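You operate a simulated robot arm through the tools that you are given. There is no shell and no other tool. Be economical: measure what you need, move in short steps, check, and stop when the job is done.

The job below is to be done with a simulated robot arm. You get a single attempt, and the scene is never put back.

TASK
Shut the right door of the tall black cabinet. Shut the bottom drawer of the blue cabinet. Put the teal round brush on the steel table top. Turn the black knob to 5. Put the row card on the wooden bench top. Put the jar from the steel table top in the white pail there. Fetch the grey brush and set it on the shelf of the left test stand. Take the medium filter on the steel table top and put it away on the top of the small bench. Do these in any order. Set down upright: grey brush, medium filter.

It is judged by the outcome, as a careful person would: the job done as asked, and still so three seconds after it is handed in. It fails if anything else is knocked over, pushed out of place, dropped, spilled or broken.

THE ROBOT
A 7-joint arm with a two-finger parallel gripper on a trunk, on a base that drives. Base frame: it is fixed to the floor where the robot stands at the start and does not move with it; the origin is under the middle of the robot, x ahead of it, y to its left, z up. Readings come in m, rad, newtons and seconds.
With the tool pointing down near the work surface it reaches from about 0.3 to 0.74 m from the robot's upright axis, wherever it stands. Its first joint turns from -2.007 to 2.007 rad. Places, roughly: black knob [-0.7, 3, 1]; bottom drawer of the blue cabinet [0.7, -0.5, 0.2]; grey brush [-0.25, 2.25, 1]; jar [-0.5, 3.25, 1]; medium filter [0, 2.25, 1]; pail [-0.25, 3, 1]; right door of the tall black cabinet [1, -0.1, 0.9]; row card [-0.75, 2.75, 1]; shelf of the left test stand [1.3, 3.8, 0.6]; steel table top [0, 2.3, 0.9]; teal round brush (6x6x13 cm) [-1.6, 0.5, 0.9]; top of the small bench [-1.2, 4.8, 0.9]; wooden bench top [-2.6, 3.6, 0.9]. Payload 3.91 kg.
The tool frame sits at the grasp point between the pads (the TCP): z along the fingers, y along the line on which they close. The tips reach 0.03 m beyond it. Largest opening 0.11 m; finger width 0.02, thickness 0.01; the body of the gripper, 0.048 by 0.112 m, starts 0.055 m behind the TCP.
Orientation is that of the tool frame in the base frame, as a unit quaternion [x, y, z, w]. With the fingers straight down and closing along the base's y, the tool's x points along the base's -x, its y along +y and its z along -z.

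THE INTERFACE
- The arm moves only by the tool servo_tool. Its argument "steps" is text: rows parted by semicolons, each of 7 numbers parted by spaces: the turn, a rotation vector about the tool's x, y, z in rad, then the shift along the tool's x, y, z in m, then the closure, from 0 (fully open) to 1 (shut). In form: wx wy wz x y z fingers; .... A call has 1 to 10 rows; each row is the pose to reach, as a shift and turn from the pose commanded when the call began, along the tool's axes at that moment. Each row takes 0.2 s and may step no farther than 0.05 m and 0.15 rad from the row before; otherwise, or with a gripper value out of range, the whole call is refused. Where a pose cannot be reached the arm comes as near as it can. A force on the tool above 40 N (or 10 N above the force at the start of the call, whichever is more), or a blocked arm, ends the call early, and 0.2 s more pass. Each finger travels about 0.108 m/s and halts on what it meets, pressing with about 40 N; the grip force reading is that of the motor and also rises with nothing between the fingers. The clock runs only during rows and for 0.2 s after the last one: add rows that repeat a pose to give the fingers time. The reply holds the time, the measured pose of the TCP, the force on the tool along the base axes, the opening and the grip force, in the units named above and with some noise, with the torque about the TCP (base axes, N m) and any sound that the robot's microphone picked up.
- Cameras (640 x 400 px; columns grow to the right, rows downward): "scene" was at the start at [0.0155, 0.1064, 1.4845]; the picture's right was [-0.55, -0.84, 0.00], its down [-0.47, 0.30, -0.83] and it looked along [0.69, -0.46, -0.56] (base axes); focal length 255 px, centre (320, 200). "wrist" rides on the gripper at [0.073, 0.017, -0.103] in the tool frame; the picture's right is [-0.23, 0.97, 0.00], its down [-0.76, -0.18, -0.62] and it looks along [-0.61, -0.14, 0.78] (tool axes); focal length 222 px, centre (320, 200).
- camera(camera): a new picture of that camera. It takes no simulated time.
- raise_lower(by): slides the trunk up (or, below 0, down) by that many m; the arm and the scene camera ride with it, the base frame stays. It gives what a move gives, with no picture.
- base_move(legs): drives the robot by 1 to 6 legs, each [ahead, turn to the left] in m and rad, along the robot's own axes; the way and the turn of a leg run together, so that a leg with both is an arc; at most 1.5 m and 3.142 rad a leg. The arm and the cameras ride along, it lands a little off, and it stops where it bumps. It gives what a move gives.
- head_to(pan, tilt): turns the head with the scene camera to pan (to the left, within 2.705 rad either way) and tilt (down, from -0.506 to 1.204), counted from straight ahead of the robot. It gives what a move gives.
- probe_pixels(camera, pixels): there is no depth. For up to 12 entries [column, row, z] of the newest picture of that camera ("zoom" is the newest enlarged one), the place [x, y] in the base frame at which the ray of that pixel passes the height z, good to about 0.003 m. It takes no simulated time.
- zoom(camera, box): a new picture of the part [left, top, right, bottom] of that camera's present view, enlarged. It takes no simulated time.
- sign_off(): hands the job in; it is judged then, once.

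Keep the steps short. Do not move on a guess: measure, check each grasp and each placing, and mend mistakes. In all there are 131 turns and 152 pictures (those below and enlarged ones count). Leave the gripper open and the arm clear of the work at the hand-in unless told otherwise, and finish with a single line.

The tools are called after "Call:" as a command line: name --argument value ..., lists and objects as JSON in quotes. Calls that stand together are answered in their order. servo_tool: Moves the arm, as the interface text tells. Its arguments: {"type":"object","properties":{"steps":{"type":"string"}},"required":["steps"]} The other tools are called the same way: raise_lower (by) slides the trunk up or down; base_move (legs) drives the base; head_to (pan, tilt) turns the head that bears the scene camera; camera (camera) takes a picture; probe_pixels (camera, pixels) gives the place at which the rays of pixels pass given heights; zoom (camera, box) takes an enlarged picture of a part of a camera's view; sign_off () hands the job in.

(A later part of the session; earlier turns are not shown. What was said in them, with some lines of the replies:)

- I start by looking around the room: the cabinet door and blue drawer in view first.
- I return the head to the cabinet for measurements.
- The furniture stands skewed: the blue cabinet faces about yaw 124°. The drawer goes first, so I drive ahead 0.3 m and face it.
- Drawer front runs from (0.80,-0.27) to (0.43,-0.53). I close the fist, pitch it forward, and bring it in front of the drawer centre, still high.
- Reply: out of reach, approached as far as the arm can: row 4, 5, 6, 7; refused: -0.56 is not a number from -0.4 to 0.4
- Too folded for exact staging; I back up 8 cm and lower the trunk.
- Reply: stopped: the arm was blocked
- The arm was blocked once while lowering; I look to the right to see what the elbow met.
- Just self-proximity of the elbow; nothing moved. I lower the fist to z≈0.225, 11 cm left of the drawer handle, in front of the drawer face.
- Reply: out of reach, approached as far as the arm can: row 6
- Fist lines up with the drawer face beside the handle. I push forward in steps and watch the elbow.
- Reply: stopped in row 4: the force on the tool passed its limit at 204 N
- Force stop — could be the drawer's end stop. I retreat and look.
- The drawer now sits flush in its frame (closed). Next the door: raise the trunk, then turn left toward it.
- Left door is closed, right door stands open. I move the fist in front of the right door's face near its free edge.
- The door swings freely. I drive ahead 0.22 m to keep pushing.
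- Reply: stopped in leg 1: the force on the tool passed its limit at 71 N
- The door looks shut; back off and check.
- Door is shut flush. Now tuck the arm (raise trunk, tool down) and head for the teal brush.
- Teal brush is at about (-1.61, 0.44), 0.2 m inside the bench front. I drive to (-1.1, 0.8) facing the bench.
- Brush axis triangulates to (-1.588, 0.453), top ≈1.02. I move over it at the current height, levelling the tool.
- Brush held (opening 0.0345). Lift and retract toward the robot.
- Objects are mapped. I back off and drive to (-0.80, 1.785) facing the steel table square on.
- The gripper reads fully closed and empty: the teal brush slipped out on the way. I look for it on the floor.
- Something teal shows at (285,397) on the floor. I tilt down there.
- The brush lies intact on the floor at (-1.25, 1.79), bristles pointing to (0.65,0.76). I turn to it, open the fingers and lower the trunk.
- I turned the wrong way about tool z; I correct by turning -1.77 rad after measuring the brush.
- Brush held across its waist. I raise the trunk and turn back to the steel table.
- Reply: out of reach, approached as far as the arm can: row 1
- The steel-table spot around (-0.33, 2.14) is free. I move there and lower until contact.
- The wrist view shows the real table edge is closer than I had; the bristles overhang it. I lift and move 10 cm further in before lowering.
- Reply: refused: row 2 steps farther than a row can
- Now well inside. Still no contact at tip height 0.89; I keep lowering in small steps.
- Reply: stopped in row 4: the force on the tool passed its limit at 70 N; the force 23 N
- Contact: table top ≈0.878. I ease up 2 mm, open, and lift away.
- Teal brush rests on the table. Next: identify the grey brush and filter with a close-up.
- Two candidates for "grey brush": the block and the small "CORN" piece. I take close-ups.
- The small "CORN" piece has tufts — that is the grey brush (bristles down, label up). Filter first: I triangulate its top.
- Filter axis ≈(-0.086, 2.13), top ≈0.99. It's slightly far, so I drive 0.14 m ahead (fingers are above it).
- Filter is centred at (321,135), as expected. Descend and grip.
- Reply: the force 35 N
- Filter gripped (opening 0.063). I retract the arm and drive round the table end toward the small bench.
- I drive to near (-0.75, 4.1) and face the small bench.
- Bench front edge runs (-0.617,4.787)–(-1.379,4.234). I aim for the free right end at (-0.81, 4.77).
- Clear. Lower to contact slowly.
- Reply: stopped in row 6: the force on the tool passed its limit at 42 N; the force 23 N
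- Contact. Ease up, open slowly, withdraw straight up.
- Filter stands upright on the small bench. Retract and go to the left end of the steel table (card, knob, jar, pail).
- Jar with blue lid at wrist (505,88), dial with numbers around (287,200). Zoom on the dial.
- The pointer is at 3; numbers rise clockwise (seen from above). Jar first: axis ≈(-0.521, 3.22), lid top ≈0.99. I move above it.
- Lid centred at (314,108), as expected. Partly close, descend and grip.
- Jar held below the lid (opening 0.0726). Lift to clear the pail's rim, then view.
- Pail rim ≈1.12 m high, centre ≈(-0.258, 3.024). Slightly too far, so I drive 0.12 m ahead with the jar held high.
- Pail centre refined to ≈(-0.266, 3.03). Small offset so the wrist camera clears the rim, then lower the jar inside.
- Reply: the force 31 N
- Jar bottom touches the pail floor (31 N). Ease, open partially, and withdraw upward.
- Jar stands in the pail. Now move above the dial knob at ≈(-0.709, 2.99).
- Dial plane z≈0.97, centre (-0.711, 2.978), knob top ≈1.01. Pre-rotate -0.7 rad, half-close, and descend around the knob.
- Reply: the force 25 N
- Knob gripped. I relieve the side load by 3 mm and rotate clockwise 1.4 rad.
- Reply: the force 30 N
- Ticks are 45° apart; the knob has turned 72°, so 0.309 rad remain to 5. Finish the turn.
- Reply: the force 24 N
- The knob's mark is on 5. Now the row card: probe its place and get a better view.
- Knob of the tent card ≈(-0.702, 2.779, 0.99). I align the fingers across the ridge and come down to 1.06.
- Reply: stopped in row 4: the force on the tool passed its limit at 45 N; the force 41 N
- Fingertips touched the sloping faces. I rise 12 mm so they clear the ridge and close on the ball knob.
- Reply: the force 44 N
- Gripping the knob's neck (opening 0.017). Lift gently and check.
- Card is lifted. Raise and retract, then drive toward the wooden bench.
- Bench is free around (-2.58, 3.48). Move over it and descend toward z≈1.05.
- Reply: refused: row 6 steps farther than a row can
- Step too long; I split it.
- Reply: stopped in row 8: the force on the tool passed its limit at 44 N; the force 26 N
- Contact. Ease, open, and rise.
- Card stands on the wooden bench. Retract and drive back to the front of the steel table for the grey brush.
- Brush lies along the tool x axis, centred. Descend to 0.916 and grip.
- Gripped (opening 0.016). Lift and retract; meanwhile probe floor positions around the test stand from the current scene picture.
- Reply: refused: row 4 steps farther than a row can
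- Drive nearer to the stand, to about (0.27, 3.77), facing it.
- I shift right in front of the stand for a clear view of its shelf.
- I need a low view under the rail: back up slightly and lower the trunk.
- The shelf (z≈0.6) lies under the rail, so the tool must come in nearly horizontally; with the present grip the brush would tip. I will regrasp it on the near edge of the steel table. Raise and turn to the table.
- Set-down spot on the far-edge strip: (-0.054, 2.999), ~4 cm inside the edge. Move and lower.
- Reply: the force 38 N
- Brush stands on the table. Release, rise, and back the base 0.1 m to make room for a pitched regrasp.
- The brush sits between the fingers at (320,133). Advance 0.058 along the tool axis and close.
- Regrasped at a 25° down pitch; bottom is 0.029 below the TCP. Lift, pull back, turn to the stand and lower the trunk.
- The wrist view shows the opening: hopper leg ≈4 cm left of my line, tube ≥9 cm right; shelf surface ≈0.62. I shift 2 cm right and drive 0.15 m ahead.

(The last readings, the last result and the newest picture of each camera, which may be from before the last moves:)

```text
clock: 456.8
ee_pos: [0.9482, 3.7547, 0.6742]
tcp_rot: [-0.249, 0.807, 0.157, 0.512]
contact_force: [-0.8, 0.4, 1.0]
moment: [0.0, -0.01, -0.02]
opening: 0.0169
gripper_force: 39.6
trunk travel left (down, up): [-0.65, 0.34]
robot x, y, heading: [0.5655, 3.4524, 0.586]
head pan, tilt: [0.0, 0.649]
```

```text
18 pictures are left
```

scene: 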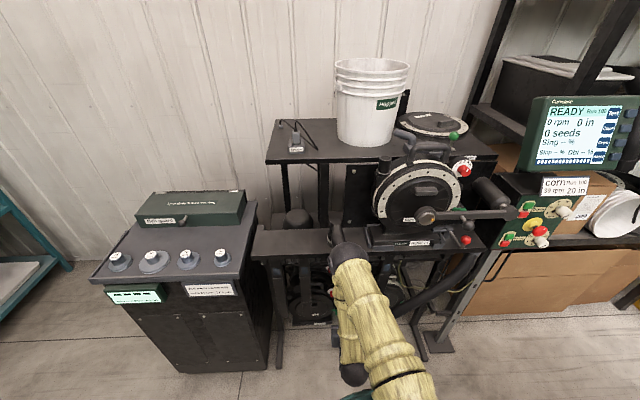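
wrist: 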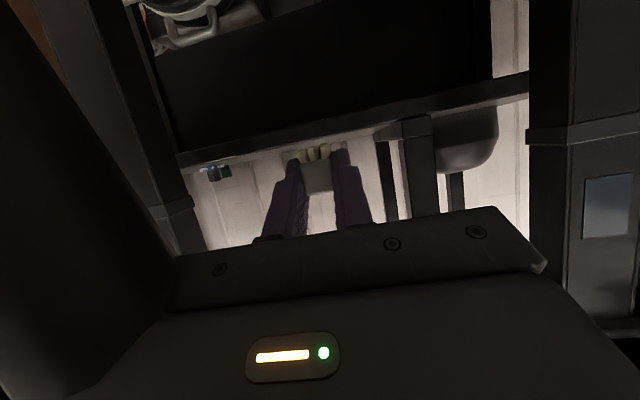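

Clear: leg 8 cm left, tube 18 cm right. Rise 1 cm and advance 0.193 m over the shelf.

Call:
servo_tool --steps "0 0 0 -.009 -.01 -.0042 1; 0 0 0 -.025 -.02 .031 1; 0 0 0 -.0415 -.02 .066 1; 0 0 0 -.058 -.02 .101 1; 0 0 0 -.0745 -.02 .136 1; 0 0 0 -.0907 -.02 .1707 1"

Call:
camera --camera "wrist"

```text
clock: 458.2
ee_pos: [1.0514, 3.8027, 0.6622]
tcp_rot: [-0.259, 0.831, 0.144, 0.471]
contact_force: [-10.8, -5.2, 32.4]
moment: [0.43, -0.56, 0.04]
opening: 0.0173
gripper_force: 40.1
trunk travel left (down, up): [-0.65, 0.34]
robot x, y, heading: [0.5614, 3.4481, 0.584]
head pan, tilt: [0.0, 0.649]
stopped in row 6: the force on the tool passed its limit at 70 N (the readings are from after the stop); the commanded pose is now the measured one
```

```text
17 pictures are left
```

wrist: 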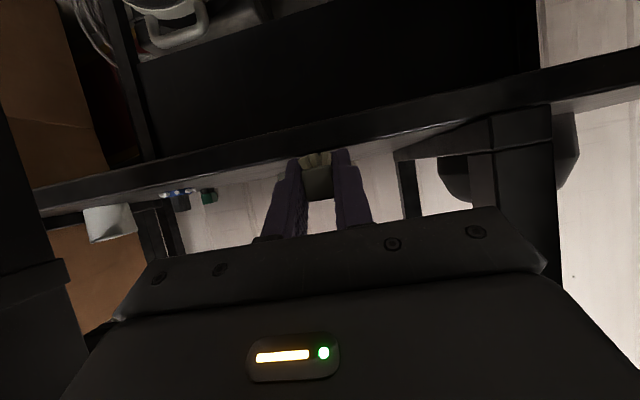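

Stopped by contact. I look at the scene before moving.

Call:
zoom --camera "scene" --box '[230, 180, 470, 350]'

Call:
zoom --camera "wrist" --box '[220, 90, 460, 250]'

```text
2.35 times, centred on (350, 265) of scene
```

zoom: 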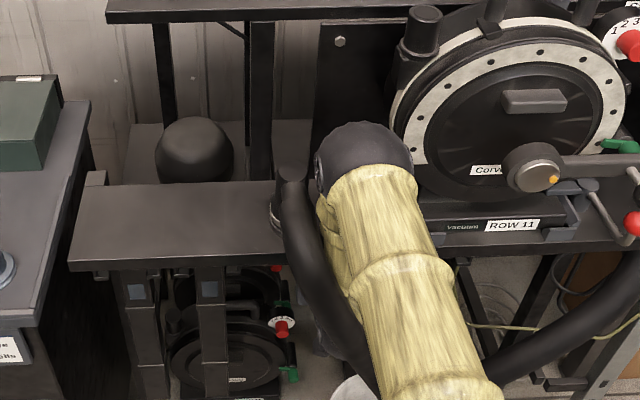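

```text
2.50 times, centred on (340, 170) of wrist
```

zoom: 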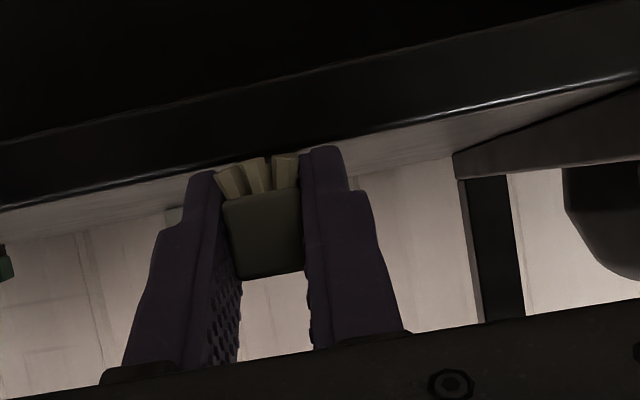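

The elbow met the rail; the arm was too folded. I back out 0.3 m, extend the arm 0.2 m (which pulls the elbow in) and restore the pitch.

Call:
base_move --legs '[[-0.3, 0]]'

Call:
servo_tool --steps "0 -.02 0 -.0254 0 .0314 1; 0 -.04 0 -.0508 0 .0628 1; 0 -.06 0 -.0762 0 .0942 1; 0 -.08 0 -.1016 0 .1256 1; 0 -.1 0 -.127 0 .157 1"

Call:
camera --camera "scene"

Call:
camera --camera "wrist"

```text
clock: 458.9
ee_pos: [1.0505, 3.8045, 0.6623]
tcp_rot: [-0.259, 0.83, 0.146, 0.473]
contact_force: [-11.3, -8.5, 23.3]
moment: [0.21, -0.14, 0.15]
opening: 0.017
gripper_force: 40.0
trunk travel left (down, up): [-0.65, 0.34]
robot x, y, heading: [0.5542, 3.4452, 0.587]
head pan, tilt: [0.0, 0.649]
stopped in leg 1: the force on the tool passed its limit at 72 N (the readings are from after the stop); the commanded pose is now the measured one
```

```text
clock: 459.2
ee_pos: [1.0516, 3.8049, 0.6626]
tcp_rot: [-0.258, 0.83, 0.145, 0.472]
contact_force: [-6.4, -6.1, 18.4]
moment: [0.15, -0.2, 0.09]
opening: 0.0167
gripper_force: 40.1
trunk travel left (down, up): [-0.65, 0.34]
robot x, y, heading: [0.5554, 3.4449, 0.585]
head pan, tilt: [0.0, 0.649]
stopped in row 1: the force on the tool passed its limit at 132 N (the readings are from after the stop); the commanded pose is now the measured one
```

```text
14 pictures are left
```

scene: 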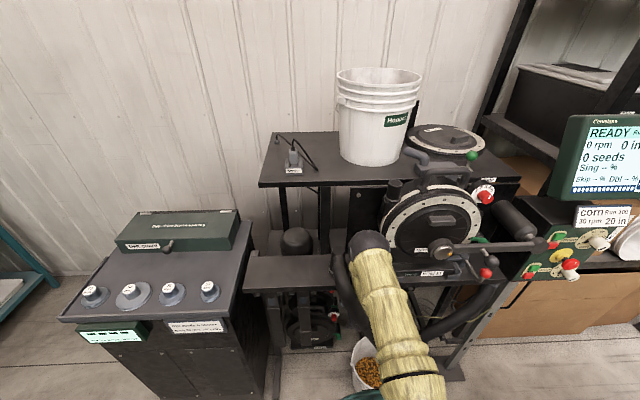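

```text
13 pictures are left
```

wrist: 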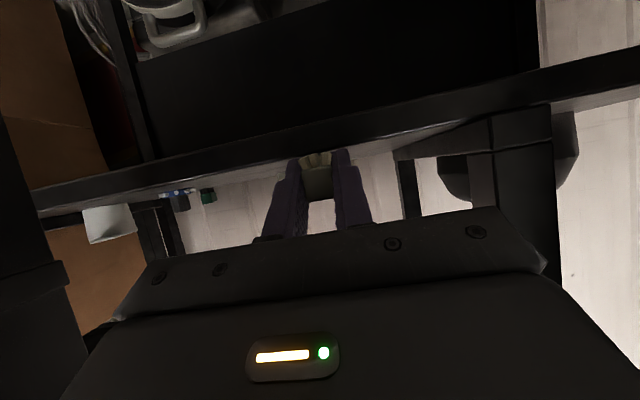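

Both contacts seem vertical (elbow on the rail, brush pressed on the shelf lip). I raise the trunk 2 cm, then back out.

Call:
raise_lower --by 0.025

Call:
base_move --legs '[[-0.3, 0]]'

Call:
camera --camera "scene"

Call:
camera --camera "wrist"

```text
clock: 459.9
ee_pos: [1.0508, 3.8039, 0.6801]
tcp_rot: [-0.259, 0.834, 0.143, 0.466]
contact_force: [-0.6, -0.9, -0.4]
moment: [-0.01, 0.02, 0.01]
opening: 0.0166
gripper_force: 40.0
trunk travel left (down, up): [-0.675, 0.315]
robot x, y, heading: [0.559, 3.4415, 0.588]
head pan, tilt: [0.0, 0.649]
```

```text
clock: 462.2
ee_pos: [0.8127, 3.6439, 0.6804]
tcp_rot: [-0.258, 0.832, 0.144, 0.469]
contact_force: [-0.1, -0.2, 0.1]
moment: [0.01, 0.0, 0.0]
opening: 0.017
gripper_force: 39.7
trunk travel left (down, up): [-0.675, 0.315]
robot x, y, heading: [0.3094, 3.281, 0.581]
head pan, tilt: [0.0, 0.649]
```

```text
12 pictures are left
```

scene: 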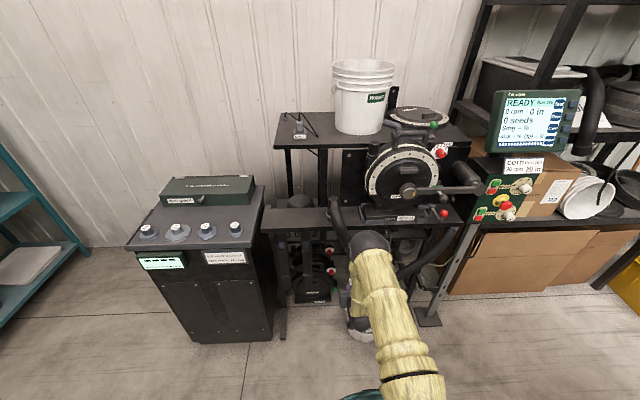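

```text
11 pictures are left
```

wrist: 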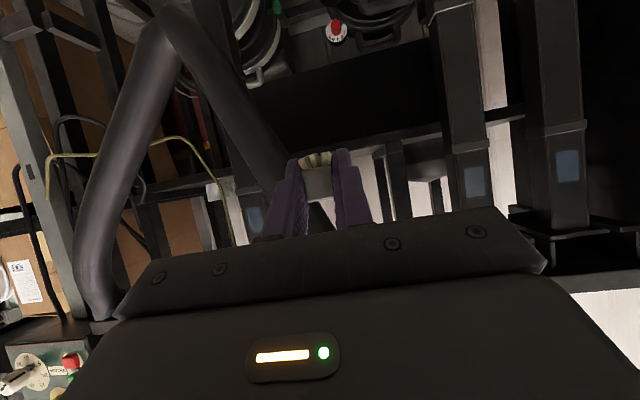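

Freed, nothing displaced. Now extend the arm 0.2 m in free space with pitch restored, a bit higher.

Call:
servo_tool --steps "0 -.022 0 -.0243 0 .032 1; 0 -.044 0 -.0486 0 .064 1; 0 -.066 0 -.073 0 .096 1; 0 -.088 0 -.0973 0 .128 1; 0 -.11 0 -.1216 0 .16 1"

Call:
camera --camera "scene"

```text
clock: 463.4
ee_pos: [0.9782, 3.7596, 0.7015]
tcp_rot: [-0.25, 0.805, 0.158, 0.514]
contact_force: [0.9, 0.3, -0.3]
moment: [0.01, 0.06, 0.0]
opening: 0.0169
gripper_force: 40.6
trunk travel left (down, up): [-0.675, 0.315]
robot x, y, heading: [0.3071, 3.2807, 0.588]
head pan, tilt: [0.0, 0.649]
```

```text
10 pictures are left
```

scene: 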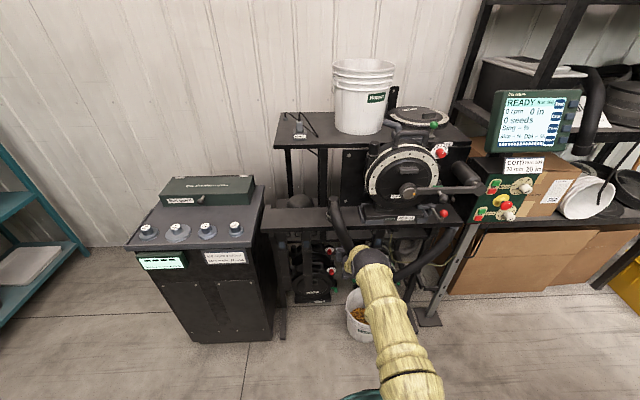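

Elbow is now well clear and the bucket stands upright. I lower 1.5 cm to clear the rail above, and drive 0.17 m in.

Call:
raise_lower --by -0.015

Call:
base_move --legs '[[0.17, 0]]'

Call:
camera --camera "wrist"

```text
clock: 464.0
ee_pos: [0.9772, 3.7597, 0.6877]
tcp_rot: [-0.251, 0.805, 0.159, 0.513]
contact_force: [0.1, 0.5, -0.2]
moment: [-0.04, -0.02, -0.02]
opening: 0.0165
gripper_force: 40.1
trunk travel left (down, up): [-0.66, 0.33]
robot x, y, heading: [0.3068, 3.2794, 0.583]
head pan, tilt: [0.0, 0.649]
```

```text
clock: 465.6
ee_pos: [1.0978, 3.8403, 0.667]
tcp_rot: [-0.254, 0.814, 0.153, 0.5]
contact_force: [0.8, 0.3, -0.2]
moment: [0.0, 0.01, 0.0]
opening: 0.0165
gripper_force: 39.9
trunk travel left (down, up): [-0.66, 0.33]
robot x, y, heading: [0.4433, 3.3699, 0.584]
head pan, tilt: [0.0, 0.649]
stopped in leg 1: the robot was blocked; the commanded pose is now the measured one
```

```text
9 pictures are left
```

wrist: 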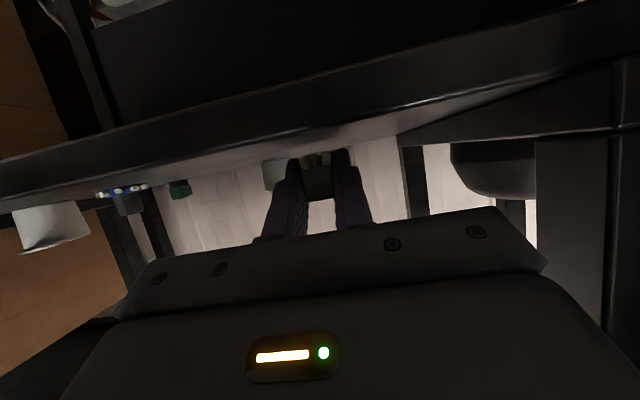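

The wrist touched the rail above; the brush is just ~2 cm over the shelf. I flatten the pitch by 0.2 rad (lowers the wrist) and advance another 3.5 cm.

Call:
servo_tool --steps "0 -.1 0 -.0027 0 -.0014 1; 0 -.2 0 -.0045 0 -.0023 1; 0 -.2 0 -.0127 0 .0137 1; 0 -.2 0 -.0208 0 .0298 1"

Call:
zoom --camera "wrist" --box '[160, 60, 480, 240]'

```text
clock: 466.6
ee_pos: [1.1287, 3.8648, 0.673]
tcp_rot: [-0.237, 0.759, 0.179, 0.579]
contact_force: [0.7, -0.1, -0.5]
moment: [-0.02, 0.05, 0.0]
opening: 0.0169
gripper_force: 39.8
trunk travel left (down, up): [-0.66, 0.33]
robot x, y, heading: [0.4391, 3.3685, 0.585]
head pan, tilt: [0.0, 0.649]
```

```text
2.00 times, centred on (320, 150) of wrist
5 turns are left
```

zoom: 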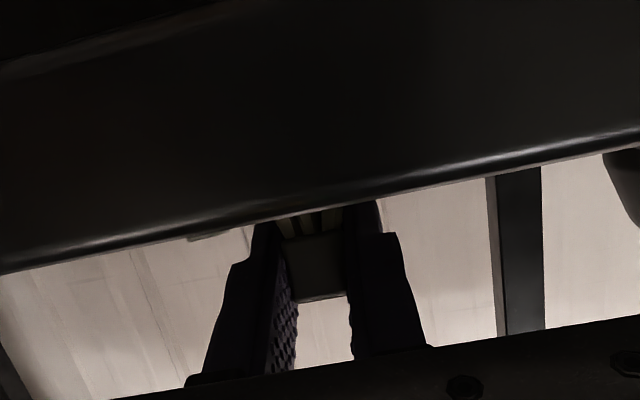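

Brush is ~6 cm inside the shelf edge. Lower until contact.

Call:
servo_tool --steps "0 0 0 .0058 0 .0016 1; 0 0 0 .0116 0 .0032 1; 0 0 0 .0154 0 .0043 1; 0 0 0 .0193 0 .0053 1; 0 0 0 .0231 0 .0064 1; 0 0 0 .027 0 .0074 1; 0 0 0 .0308 0 .0085 1; 0 0 0 .0347 0 .0096 1; 0 0 0 .0386 0 .0106 1; 0 0 0 .0424 0 .0117 1"

```text
clock: 468.1
ee_pos: [1.1362, 3.867, 0.6585]
tcp_rot: [-0.235, 0.751, 0.182, 0.59]
contact_force: [3.6, 3.0, 11.3]
moment: [0.03, -0.08, 0.02]
opening: 0.0171
gripper_force: 40.4
trunk travel left (down, up): [-0.66, 0.33]
robot x, y, heading: [0.4424, 3.368, 0.584]
head pan, tilt: [0.0, 0.649]
stopped in row 7: the force on the tool passed its limit at 43 N (the readings are from after the stop); the commanded pose is now the measured one
4 turns are left
```

Contact at the shelf. Open gradually, withdraw horizontally, back off, and look.

Call:
servo_tool --steps "0 0 0 0 0 0 .82; 0 0 0 0 0 0 .76; 0 0 0 0 0 0 .65; 0 0 0 0 0 0 .55; 0 0 0 0 0 0 .55; 0 0 0 .0048 0 -.0194 .55; 0 0 0 .0119 0 -.0486 .55; 0 0 0 .0214 0 -.0874 .55; 0 0 0 .0309 0 -.126 .55"

Call:
base_move --legs '[[-0.22, 0]]'

Call:
zoom --camera "wrist" --box '[200, 80, 440, 240]'

Call:
camera --camera "scene"

```text
clock: 470.1
ee_pos: [1.0253, 3.7913, 0.6515]
tcp_rot: [-0.237, 0.755, 0.181, 0.584]
contact_force: [-0.8, -0.6, 0.5]
moment: [0.0, 0.0, -0.03]
opening: 0.0493
gripper_force: 0.2
trunk travel left (down, up): [-0.66, 0.33]
robot x, y, heading: [0.4411, 3.3633, 0.583]
head pan, tilt: [0.0, 0.649]
```

```text
clock: 472.0
ee_pos: [0.8499, 3.6694, 0.6543]
tcp_rot: [-0.232, 0.755, 0.178, 0.587]
contact_force: [0.0, 0.0, -0.1]
moment: [-0.01, 0.0, 0.01]
opening: 0.0496
gripper_force: 0.1
trunk travel left (down, up): [-0.66, 0.33]
robot x, y, heading: [0.2582, 3.2517, 0.579]
head pan, tilt: [0.0, 0.649]
```

```text
2.50 times, centred on (320, 160) of wrist
```

zoom: 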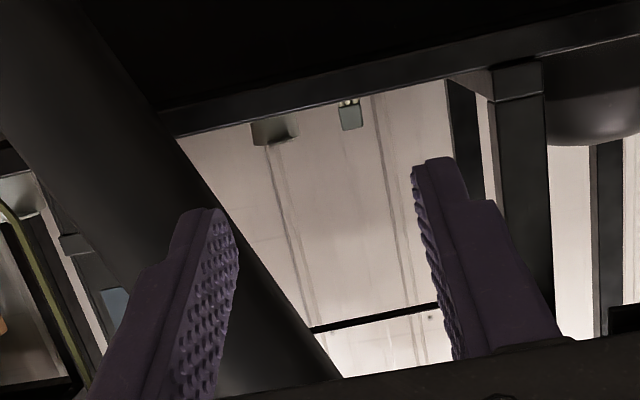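

```text
6 pictures are left
3 turns are left
```

scene: 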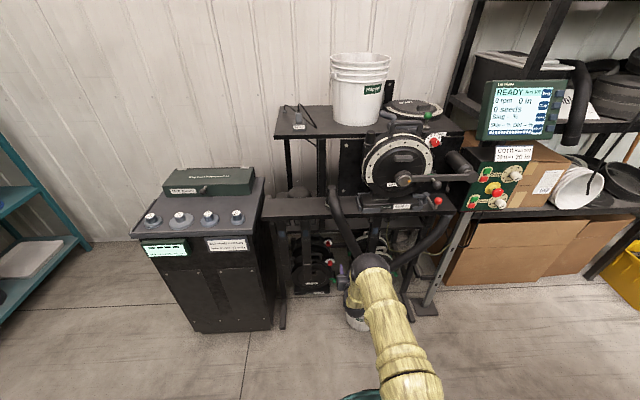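

The grey brush stands upright on the shelf (bristles down, wrist zoom at (350,115)). I open the gripper fully and pull the arm slightly back.

Call:
servo_tool --steps "0 0 0 .005 0 -.02 .3; 0 0 0 .01 0 -.04 0; 0 0 0 .01 0 -.04 0"

```text
clock: 472.8
ee_pos: [0.8173, 3.6457, 0.6542]
tcp_rot: [-0.232, 0.755, 0.178, 0.587]
contact_force: [-0.9, 0.0, 0.3]
moment: [-0.01, 0.0, 0.01]
opening: 0.1099
gripper_force: 0.0
trunk travel left (down, up): [-0.66, 0.33]
robot x, y, heading: [0.2604, 3.2515, 0.581]
head pan, tilt: [0.0, 0.649]
2 turns are left
```

Call:
sign_off

```text
The job is handed in.
```

All eight tasks are done and handed in, though the teal brush was dropped on the floor on the way (picked up looking undamaged, now lying on its side on the steel table) and the arm bumped the left test stand while placing the grey brush, with nothing seen displaced.
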